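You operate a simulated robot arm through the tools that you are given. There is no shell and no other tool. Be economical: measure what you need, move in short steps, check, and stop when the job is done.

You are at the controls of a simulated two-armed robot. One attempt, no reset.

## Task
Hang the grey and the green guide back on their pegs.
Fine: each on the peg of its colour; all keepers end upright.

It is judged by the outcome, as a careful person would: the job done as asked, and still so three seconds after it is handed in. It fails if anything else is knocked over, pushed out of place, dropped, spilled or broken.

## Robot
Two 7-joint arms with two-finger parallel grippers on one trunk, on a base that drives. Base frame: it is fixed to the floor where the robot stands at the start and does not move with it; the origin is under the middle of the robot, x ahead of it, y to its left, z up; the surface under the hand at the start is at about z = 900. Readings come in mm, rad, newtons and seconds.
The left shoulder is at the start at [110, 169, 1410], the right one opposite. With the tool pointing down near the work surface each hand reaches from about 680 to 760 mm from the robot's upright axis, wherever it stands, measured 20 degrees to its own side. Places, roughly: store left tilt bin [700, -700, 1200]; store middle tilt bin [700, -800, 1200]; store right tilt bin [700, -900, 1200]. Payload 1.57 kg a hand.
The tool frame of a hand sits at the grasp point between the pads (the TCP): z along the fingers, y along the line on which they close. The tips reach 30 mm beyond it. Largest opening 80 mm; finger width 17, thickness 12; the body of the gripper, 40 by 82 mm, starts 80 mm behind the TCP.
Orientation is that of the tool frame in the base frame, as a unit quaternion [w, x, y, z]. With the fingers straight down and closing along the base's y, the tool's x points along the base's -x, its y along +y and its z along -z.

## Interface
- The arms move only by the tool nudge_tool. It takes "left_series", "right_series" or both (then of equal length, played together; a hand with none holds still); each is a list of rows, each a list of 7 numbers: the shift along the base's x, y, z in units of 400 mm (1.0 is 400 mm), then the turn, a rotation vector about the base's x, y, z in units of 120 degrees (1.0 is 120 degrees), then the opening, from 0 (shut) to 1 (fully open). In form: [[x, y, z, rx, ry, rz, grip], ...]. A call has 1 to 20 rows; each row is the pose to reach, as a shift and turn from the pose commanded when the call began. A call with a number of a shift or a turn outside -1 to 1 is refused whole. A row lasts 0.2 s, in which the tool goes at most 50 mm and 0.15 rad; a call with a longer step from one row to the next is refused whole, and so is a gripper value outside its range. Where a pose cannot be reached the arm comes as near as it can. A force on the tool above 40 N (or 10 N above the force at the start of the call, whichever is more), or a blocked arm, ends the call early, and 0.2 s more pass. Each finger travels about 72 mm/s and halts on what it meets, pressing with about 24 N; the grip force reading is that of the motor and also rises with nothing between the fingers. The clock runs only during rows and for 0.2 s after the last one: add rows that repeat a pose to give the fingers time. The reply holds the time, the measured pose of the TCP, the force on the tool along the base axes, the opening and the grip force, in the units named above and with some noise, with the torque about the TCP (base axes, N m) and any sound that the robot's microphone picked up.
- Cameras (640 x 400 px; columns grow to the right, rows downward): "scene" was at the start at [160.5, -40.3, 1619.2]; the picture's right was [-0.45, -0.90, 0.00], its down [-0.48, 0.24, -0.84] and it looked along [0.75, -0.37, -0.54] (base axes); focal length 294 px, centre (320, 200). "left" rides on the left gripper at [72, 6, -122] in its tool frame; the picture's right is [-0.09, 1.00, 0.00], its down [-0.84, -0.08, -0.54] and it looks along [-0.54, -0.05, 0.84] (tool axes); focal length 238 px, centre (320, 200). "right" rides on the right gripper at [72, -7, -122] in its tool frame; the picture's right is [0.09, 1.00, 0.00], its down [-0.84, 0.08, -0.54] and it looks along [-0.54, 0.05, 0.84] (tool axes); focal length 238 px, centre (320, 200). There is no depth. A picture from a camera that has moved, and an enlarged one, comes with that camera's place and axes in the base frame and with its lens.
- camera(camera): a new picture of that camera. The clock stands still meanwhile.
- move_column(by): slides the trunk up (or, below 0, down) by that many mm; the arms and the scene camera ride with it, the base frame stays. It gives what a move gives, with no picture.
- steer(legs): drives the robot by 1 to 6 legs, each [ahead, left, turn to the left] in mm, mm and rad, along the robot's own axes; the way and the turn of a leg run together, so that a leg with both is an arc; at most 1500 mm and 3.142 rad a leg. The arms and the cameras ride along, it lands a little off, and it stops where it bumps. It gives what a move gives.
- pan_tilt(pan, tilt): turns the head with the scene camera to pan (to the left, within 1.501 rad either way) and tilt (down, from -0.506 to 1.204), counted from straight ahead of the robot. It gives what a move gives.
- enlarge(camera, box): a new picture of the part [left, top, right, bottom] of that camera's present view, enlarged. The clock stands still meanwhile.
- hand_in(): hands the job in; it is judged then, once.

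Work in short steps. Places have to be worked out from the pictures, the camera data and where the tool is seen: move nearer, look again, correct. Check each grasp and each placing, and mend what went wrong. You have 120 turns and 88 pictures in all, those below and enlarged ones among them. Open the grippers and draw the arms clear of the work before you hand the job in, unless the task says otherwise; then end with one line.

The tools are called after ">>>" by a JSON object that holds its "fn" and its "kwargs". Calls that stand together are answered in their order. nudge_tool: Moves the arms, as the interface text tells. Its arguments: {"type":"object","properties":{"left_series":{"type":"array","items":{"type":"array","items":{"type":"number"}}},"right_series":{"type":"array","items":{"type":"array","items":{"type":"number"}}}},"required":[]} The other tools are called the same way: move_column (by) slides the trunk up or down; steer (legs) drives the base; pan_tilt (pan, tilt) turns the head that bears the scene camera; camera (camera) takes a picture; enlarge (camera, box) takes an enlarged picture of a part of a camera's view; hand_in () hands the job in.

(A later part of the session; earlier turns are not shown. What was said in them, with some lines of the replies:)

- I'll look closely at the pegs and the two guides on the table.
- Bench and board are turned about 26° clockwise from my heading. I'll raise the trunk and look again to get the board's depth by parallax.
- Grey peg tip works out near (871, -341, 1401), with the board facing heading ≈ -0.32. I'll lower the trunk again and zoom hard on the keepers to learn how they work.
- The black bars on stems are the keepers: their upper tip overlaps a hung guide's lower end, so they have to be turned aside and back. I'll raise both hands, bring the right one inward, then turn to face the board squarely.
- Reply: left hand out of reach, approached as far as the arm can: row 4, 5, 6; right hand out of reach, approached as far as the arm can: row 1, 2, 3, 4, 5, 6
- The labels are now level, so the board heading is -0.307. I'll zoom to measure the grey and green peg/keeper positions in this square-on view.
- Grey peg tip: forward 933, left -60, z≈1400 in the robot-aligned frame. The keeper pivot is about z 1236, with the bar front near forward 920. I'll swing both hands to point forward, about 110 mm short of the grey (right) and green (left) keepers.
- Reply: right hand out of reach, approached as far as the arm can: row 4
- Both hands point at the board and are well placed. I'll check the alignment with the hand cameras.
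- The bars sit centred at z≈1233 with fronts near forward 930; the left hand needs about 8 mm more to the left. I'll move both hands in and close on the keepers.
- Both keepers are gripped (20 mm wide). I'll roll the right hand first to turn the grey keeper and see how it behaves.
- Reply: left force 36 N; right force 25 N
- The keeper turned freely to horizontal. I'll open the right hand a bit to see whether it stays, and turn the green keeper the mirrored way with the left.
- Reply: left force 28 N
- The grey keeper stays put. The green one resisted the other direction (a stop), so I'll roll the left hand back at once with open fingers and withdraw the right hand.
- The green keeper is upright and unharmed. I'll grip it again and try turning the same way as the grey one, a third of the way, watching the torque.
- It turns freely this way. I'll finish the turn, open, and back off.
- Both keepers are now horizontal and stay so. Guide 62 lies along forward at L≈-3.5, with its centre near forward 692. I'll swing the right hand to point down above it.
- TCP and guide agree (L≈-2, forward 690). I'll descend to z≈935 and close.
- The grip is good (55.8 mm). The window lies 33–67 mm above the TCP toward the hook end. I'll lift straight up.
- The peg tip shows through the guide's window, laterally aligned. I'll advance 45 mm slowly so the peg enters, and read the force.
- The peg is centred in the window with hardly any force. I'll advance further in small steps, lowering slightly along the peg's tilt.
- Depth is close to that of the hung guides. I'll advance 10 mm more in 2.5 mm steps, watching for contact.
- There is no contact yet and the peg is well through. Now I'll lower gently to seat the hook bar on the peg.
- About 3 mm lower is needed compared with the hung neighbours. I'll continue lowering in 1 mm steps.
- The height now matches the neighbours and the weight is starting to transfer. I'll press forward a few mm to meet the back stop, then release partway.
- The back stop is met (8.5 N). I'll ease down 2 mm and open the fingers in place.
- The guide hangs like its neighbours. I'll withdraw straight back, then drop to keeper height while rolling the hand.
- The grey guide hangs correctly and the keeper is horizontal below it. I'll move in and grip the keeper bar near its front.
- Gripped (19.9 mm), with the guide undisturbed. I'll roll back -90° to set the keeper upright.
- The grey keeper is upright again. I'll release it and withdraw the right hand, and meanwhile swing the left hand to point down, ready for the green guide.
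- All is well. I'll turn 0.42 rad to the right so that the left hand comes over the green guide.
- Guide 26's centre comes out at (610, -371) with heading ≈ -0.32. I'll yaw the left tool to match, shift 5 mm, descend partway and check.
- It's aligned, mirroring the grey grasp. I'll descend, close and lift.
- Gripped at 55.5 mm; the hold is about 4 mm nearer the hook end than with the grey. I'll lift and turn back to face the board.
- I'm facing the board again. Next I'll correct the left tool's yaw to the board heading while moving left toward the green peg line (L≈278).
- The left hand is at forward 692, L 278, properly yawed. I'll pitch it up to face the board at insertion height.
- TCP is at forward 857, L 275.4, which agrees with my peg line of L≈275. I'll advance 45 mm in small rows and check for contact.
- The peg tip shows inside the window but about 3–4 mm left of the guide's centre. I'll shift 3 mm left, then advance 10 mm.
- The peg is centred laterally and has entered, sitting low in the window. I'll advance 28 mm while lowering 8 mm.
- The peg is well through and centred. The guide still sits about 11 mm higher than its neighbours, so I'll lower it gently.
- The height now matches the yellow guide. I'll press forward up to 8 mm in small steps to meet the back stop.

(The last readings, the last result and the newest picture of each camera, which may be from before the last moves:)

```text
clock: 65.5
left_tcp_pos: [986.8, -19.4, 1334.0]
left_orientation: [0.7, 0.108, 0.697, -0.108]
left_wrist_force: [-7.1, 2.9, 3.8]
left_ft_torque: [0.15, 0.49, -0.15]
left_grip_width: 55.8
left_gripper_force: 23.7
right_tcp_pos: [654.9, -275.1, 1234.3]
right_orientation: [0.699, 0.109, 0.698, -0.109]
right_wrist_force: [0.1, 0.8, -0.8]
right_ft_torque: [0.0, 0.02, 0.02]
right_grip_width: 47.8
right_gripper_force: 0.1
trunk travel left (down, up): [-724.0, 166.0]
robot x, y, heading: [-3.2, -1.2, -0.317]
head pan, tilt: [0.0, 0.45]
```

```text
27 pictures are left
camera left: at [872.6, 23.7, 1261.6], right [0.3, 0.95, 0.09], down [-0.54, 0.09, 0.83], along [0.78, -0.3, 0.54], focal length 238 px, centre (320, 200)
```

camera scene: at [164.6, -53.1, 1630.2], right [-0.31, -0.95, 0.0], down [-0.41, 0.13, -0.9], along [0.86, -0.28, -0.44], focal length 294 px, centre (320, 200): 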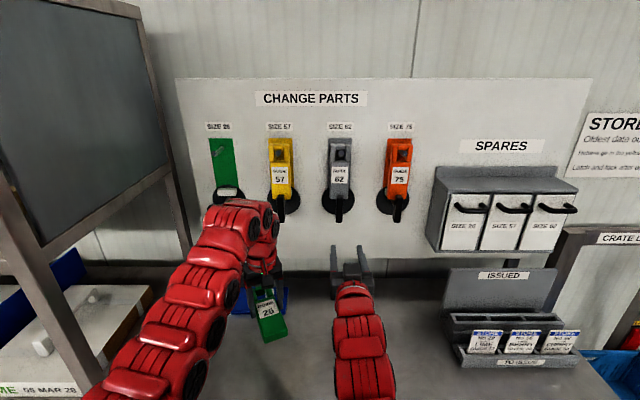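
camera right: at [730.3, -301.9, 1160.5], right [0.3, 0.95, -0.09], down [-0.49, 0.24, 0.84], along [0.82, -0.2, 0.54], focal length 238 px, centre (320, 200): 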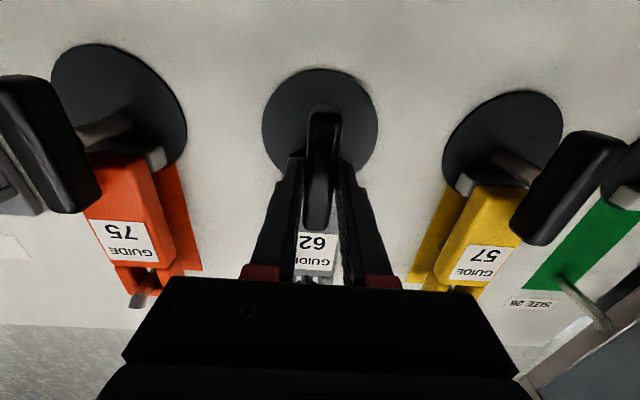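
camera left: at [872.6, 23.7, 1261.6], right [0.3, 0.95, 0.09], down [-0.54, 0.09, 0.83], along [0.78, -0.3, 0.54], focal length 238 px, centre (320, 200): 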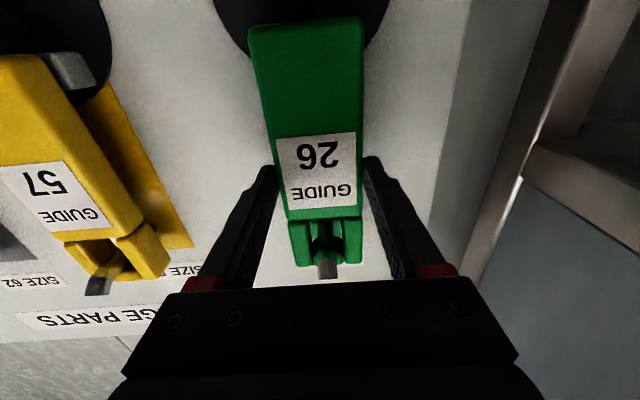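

Both the back stop (7 N) and the peg support (+4 N upward) are felt, so the guide is seated. I'll open the fingers.

>>> {"fn": "nudge_tool", "kwargs": {"left_series": [[-0.0024, 0.0008, 0, 0, 0, 0, 0.5], [-0.0024, 0.0008, 0, 0, 0, 0, 0.85], [-0.0024, 0.0008, 0, 0, 0, 0, 0.85], [-0.0024, 0.0008, 0, 0, 0, 0, 0.85]]}}

>>> {"fn": "enlarge", "kwargs": {"camera": "scene", "box": [180, 110, 300, 230]}}

```text
clock: 66.5
left_tcp_pos: [988.6, -19.8, 1331.9]
left_orientation: [0.7, 0.108, 0.698, -0.107]
left_wrist_force: [-0.2, -0.3, -0.8]
left_ft_torque: [-0.02, 0.04, 0.01]
left_grip_width: 67.9
left_gripper_force: 0.2
right_tcp_pos: [658.0, -275.0, 1233.3]
right_orientation: [0.699, 0.11, 0.698, -0.109]
right_wrist_force: [-0.2, 0.1, 0.0]
right_ft_torque: [0.01, -0.01, -0.01]
right_grip_width: 48.1
right_gripper_force: 0.2
trunk travel left (down, up): [-724.0, 166.0]
robot x, y, heading: [-3.3, -1.6, -0.308]
head pan, tilt: [0.0, 0.45]
```

```text
3.33 times, centred on (240, 170) of scene
camera zoom: at [164.8, -53.4, 1630.2], right [-0.31, -0.95, 0.0], down [-0.41, 0.13, -0.9], along [0.86, -0.28, -0.44], focal length 980 px, centre (587, 300)
```

zoom: 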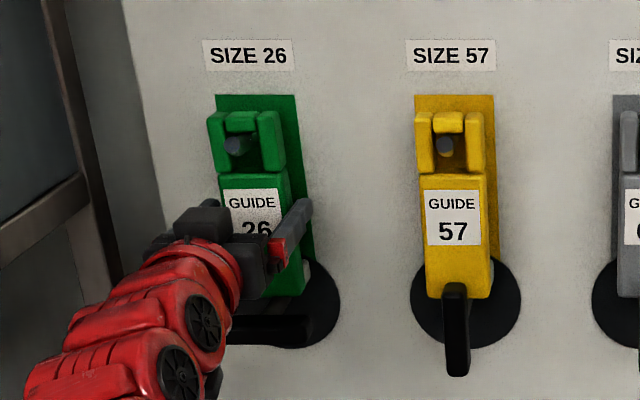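

The green guide hangs on its own. I'll withdraw, drop to keeper height and roll +90°.

>>> {"fn": "nudge_tool", "kwargs": {"left_series": [[-0.08, 0.0252, 0, 0, 0, 0, 0.85], [-0.16, 0.05, 0, 0, 0, 0, 0.85], [-0.24, 0.075, 0, 0, 0, 0, 0.85], [-0.323, 0.097, 0, 0, 0, 0, 0.85], [-0.323, 0.097, -0.022, 0.065, -0.0206, 0, 0.6], [-0.323, 0.097, -0.044, 0.13, -0.0412, 0, 0.5], [-0.323, 0.097, -0.066, 0.195, -0.0618, 0, 0.5], [-0.323, 0.097, -0.088, 0.26, -0.0824, 0, 0.5], [-0.323, 0.097, -0.11, 0.325, -0.103, 0, 0.5], [-0.323, 0.097, -0.132, 0.39, -0.1237, 0, 0.5], [-0.323, 0.097, -0.154, 0.455, -0.1443, 0, 0.5], [-0.323, 0.097, -0.176, 0.52, -0.1649, 0, 0.5], [-0.323, 0.097, -0.2, 0.585, -0.1855, 0, 0.5], [-0.323, 0.097, -0.222, 0.65, -0.2061, 0, 0.5], [-0.323, 0.097, -0.245, 0.7149, -0.2267, 0, 0.5]]}}

>>> {"fn": "camera", "kwargs": {"camera": "left"}}

>>> {"fn": "enlarge", "kwargs": {"camera": "scene", "box": [180, 110, 300, 230]}}

```text
clock: 69.7
left_tcp_pos: [858.6, 17.3, 1233.2]
left_orientation: [0.57, 0.571, 0.416, 0.419]
left_wrist_force: [0.1, -0.3, 0.0]
left_ft_torque: [0.01, -0.03, 0.03]
left_grip_width: 39.8
left_gripper_force: 0.1
right_tcp_pos: [657.9, -275.7, 1232.2]
right_orientation: [0.699, 0.11, 0.698, -0.11]
right_wrist_force: [-0.5, 0.7, 0.4]
right_ft_torque: [0.01, 0.03, 0.02]
right_grip_width: 48.0
right_gripper_force: 0.0
trunk travel left (down, up): [-724.0, 166.0]
robot x, y, heading: [0.8, -1.5, -0.317]
head pan, tilt: [0.0, 0.45]
```

```text
25 pictures are left
camera left: at [764.5, 123.8, 1240.2], right [-0.03, -0.09, 1.0], down [-0.77, -0.63, -0.08], along [0.64, -0.77, -0.05], focal length 238 px, centre (320, 200)
```

left: 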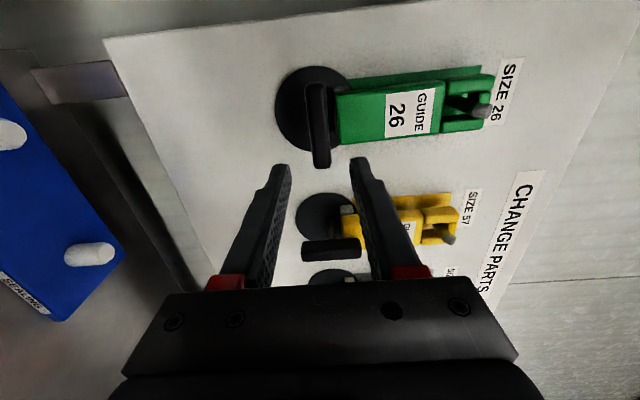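

```text
3.33 times, centred on (240, 170) of scene
camera zoom: at [164.3, -53.1, 1630.2], right [-0.31, -0.95, 0.0], down [-0.41, 0.13, -0.9], along [0.86, -0.28, -0.44], focal length 980 px, centre (587, 300)
```

zoom: 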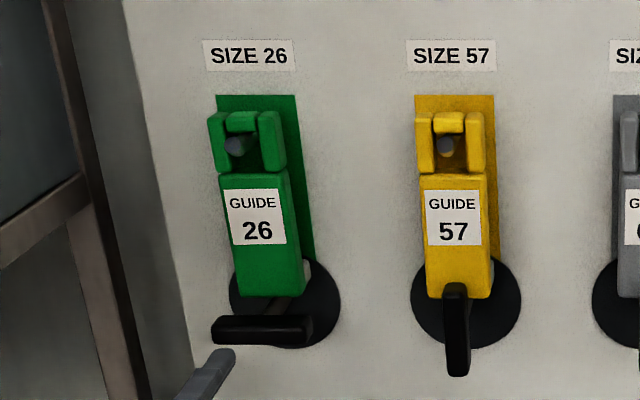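

The green guide hangs like the others. I'll move in to grip its keeper bar as before.

>>> {"fn": "nudge_tool", "kwargs": {"left_series": [[0.075, -0.022, 0, 0, 0, 0, 0.5], [0.15, -0.043, 0, 0, 0, 0, 0.5], [0.2, -0.058, 0.001, 0, 0, 0, 0.5], [0.233, -0.068, 0.001, 0, 0, 0, 0.5], [0.233, -0.068, 0.001, 0, 0, 0, 0.1], [0.233, -0.068, 0.001, 0, 0, 0, 0.1], [0.233, -0.068, 0.001, 0, 0, 0, 0.1]]}}

>>> {"fn": "camera", "kwargs": {"camera": "left"}}

```text
clock: 71.3
left_tcp_pos: [951.7, -9.9, 1231.2]
left_orientation: [0.57, 0.571, 0.418, 0.417]
left_wrist_force: [-2.1, -0.6, -7.8]
left_ft_torque: [-0.06, -0.11, -0.03]
left_grip_width: 19.7
left_gripper_force: 33.7
right_tcp_pos: [657.5, -275.9, 1231.5]
right_orientation: [0.698, 0.11, 0.699, -0.109]
right_wrist_force: [0.2, -0.4, -0.1]
right_ft_torque: [0.02, -0.03, 0.01]
right_grip_width: 47.9
right_gripper_force: 0.1
trunk travel left (down, up): [-724.0, 166.0]
robot x, y, heading: [1.3, -1.6, -0.315]
head pan, tilt: [0.0, 0.45]
```

```text
23 pictures are left
camera left: at [858.9, 96.1, 1239.6], right [-0.03, -0.09, 1.0], down [-0.77, -0.63, -0.08], along [0.64, -0.77, -0.05], focal length 238 px, centre (320, 200)
```

left: 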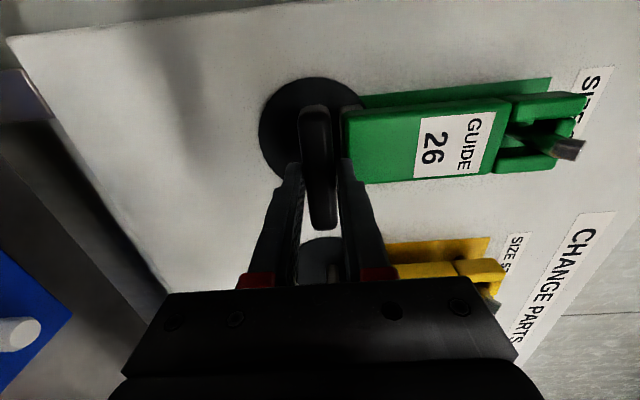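

Gripped cleanly. I'll roll -90° to bring the green keeper upright.

>>> {"fn": "nudge_tool", "kwargs": {"left_series": [[0, 0, 0, -0.065, 0.0206, 0, 0.1], [0, 0, 0, -0.13, 0.0412, 0, 0.1], [0, 0, 0, -0.195, 0.0618, 0, 0.1], [0, 0, 0, -0.26, 0.0824, 0, 0.1], [0, 0, 0, -0.325, 0.103, 0, 0.1], [0, 0, 0, -0.39, 0.1237, 0, 0.1], [0, 0, 0, -0.455, 0.1443, 0, 0.1], [0, 0, 0, -0.52, 0.1649, 0, 0.1], [0, 0, 0, -0.585, 0.1855, 0, 0.1], [0, 0, 0, -0.65, 0.2061, 0, 0.1], [0, 0, 0, -0.7149, 0.2267, 0, 0.1]]}}

>>> {"fn": "nudge_tool", "kwargs": {"left_series": [[0, 0, 0, 0, 0, 0, 0.6], [0, 0, 0, 0, 0, 0, 0.6], [0, 0, 0, 0, 0, 0, 0.6], [-0.08, 0.0252, 0, 0, 0, 0, 0.6], [-0.16, 0.0504, 0, 0, 0, 0, 0.6], [-0.24, 0.0755, 0, 0, 0, 0, 0.6], [-0.32, 0.101, 0, 0, 0, 0, 0.6], [-0.4, 0.126, 0, 0, 0, 0, 1], [-0.4766, 0.1511, 0, 0, 0, 0, 1]], "right_series": [[0, 0, 0, 0, 0, 0, 1], [0, 0, 0, 0, 0, 0, 1], [0, 0, 0, 0, 0, 0, 1], [0, 0, 0, 0, 0, 0, 1], [0, 0, 0, 0, 0, 0, 1], [0, 0, 0, 0, 0, 0, 1], [0, 0, 0, 0, 0, 0, 1], [0, 0, 0, 0, 0, 0, 1], [0, 0, 0, 0, 0, 0, 1]]}}

>>> {"fn": "enlarge", "kwargs": {"camera": "scene", "box": [180, 100, 440, 260]}}

>>> {"fn": "camera", "kwargs": {"camera": "left"}}

>>> {"fn": "camera", "kwargs": {"camera": "right"}}

```text
clock: 73.7
left_tcp_pos: [953.3, -9.4, 1233.1]
left_orientation: [0.699, 0.107, 0.699, -0.108]
left_wrist_force: [-0.5, -2.5, -5.8]
left_ft_torque: [0.37, 0.89, -0.77]
left_grip_width: 19.7
left_gripper_force: 33.5
right_tcp_pos: [657.9, -275.9, 1231.7]
right_orientation: [0.698, 0.11, 0.699, -0.11]
right_wrist_force: [0.2, -0.2, 0.2]
right_ft_torque: [0.06, -0.04, 0.02]
right_grip_width: 48.1
right_gripper_force: 0.1
trunk travel left (down, up): [-724.0, 166.0]
robot x, y, heading: [2.7, -5.0, -0.309]
head pan, tilt: [0.0, 0.45]
```

```text
clock: 75.7
left_tcp_pos: [760.1, 52.0, 1235.2]
left_orientation: [0.701, 0.108, 0.696, -0.108]
left_wrist_force: [0.0, 0.3, 0.1]
left_ft_torque: [-0.02, 0.01, -0.01]
left_grip_width: 80.0
left_gripper_force: 0.0
right_tcp_pos: [656.0, -275.3, 1234.4]
right_orientation: [0.699, 0.109, 0.698, -0.109]
right_wrist_force: [0.2, -0.1, 0.1]
right_ft_torque: [-0.02, 0.0, 0.01]
right_grip_width: 80.0
right_gripper_force: 0.1
trunk travel left (down, up): [-724.0, 166.0]
robot x, y, heading: [-1.8, 0.1, -0.308]
head pan, tilt: [0.0, 0.45]
```

```text
2.46 times, centred on (310, 180) of scene
camera zoom: at [163.1, -52.8, 1630.4], right [-0.31, -0.95, 0.0], down [-0.41, 0.13, -0.9], along [0.86, -0.28, -0.43], focal length 724 px, centre (345, 249)
```

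zoom: 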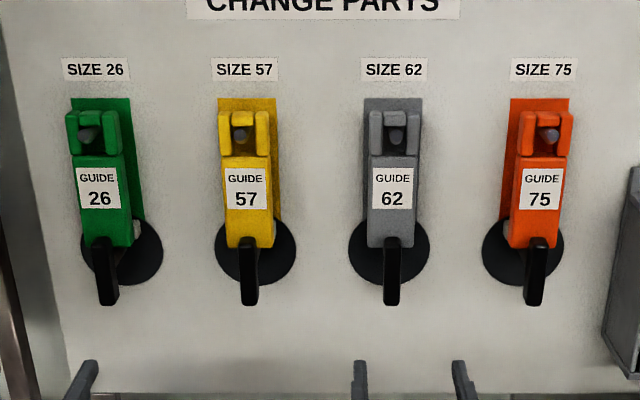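

```text
21 pictures are left
camera left: at [646.5, 95.5, 1163.2], right [0.3, 0.95, 0.09], down [-0.54, 0.09, 0.83], along [0.78, -0.3, 0.54], focal length 238 px, centre (320, 200)
```

left: 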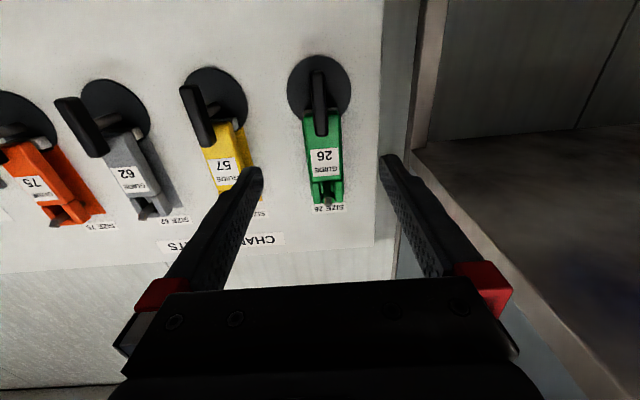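

```text
20 pictures are left
camera right: at [538.1, -243.5, 1161.1], right [0.3, 0.95, -0.09], down [-0.49, 0.24, 0.84], along [0.81, -0.21, 0.54], focal length 238 px, centre (320, 200)
```

right: 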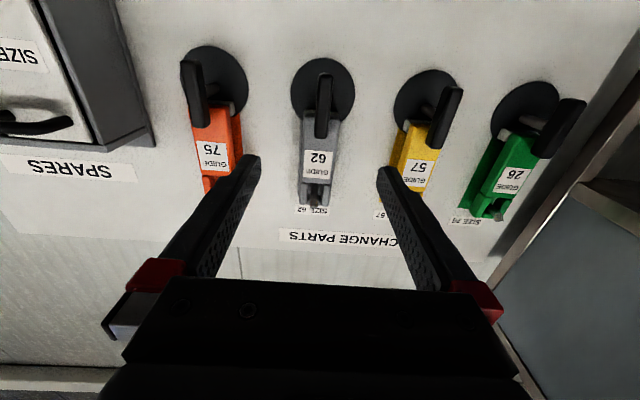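

All four guides hang with their keepers vertical, and both hands are open and clear. I'll take one close look at how upright the two turned keepers are.

>>> {"fn": "enlarge", "kwargs": {"camera": "left", "box": [260, 30, 380, 220]}}

>>> {"fn": "enlarge", "kwargs": {"camera": "right", "box": [260, 30, 380, 220]}}

```text
2.11 times, centred on (320, 125) of left
camera zoom: at [646.5, 95.5, 1163.2], right [0.3, 0.95, 0.09], down [-0.54, 0.09, 0.83], along [0.78, -0.3, 0.54], focal length 502 px, centre (320, 358)
```

zoom: 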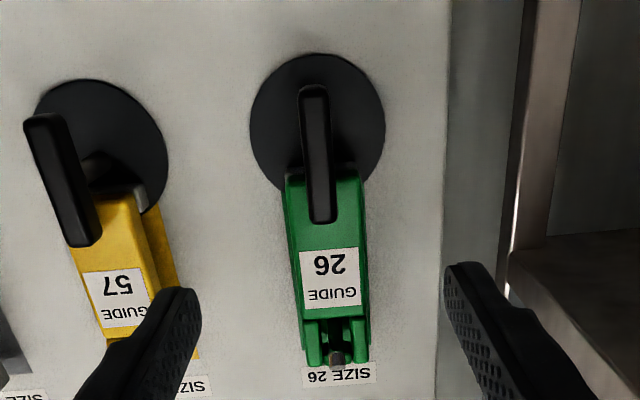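

```text
2.11 times, centred on (320, 125) of right
camera zoom: at [538.1, -243.5, 1161.1], right [0.3, 0.95, -0.09], down [-0.49, 0.24, 0.84], along [0.81, -0.21, 0.54], focal length 502 px, centre (320, 358)
```

zoom: 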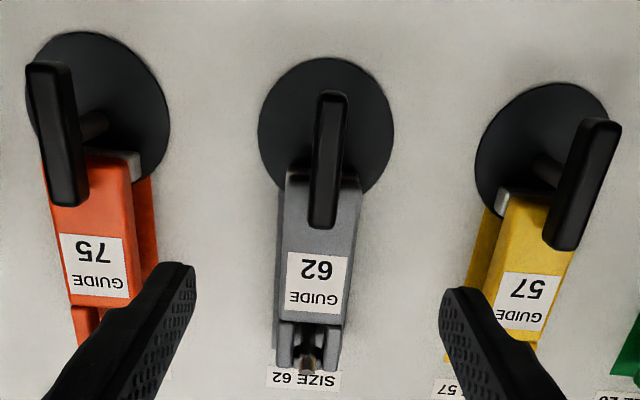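

Both keepers run parallel to their guides, with their upper tips overlapping the guide ends. The job is done, so I'm handing it in.

>>> {"fn": "hand_in", "kwargs": {}}

```text
The job is handed in.
```

The grey guide (62) and the green guide (26) are hanging on the pegs of their own colours, all four keepers are upright, and both hands are open and clear of the board.
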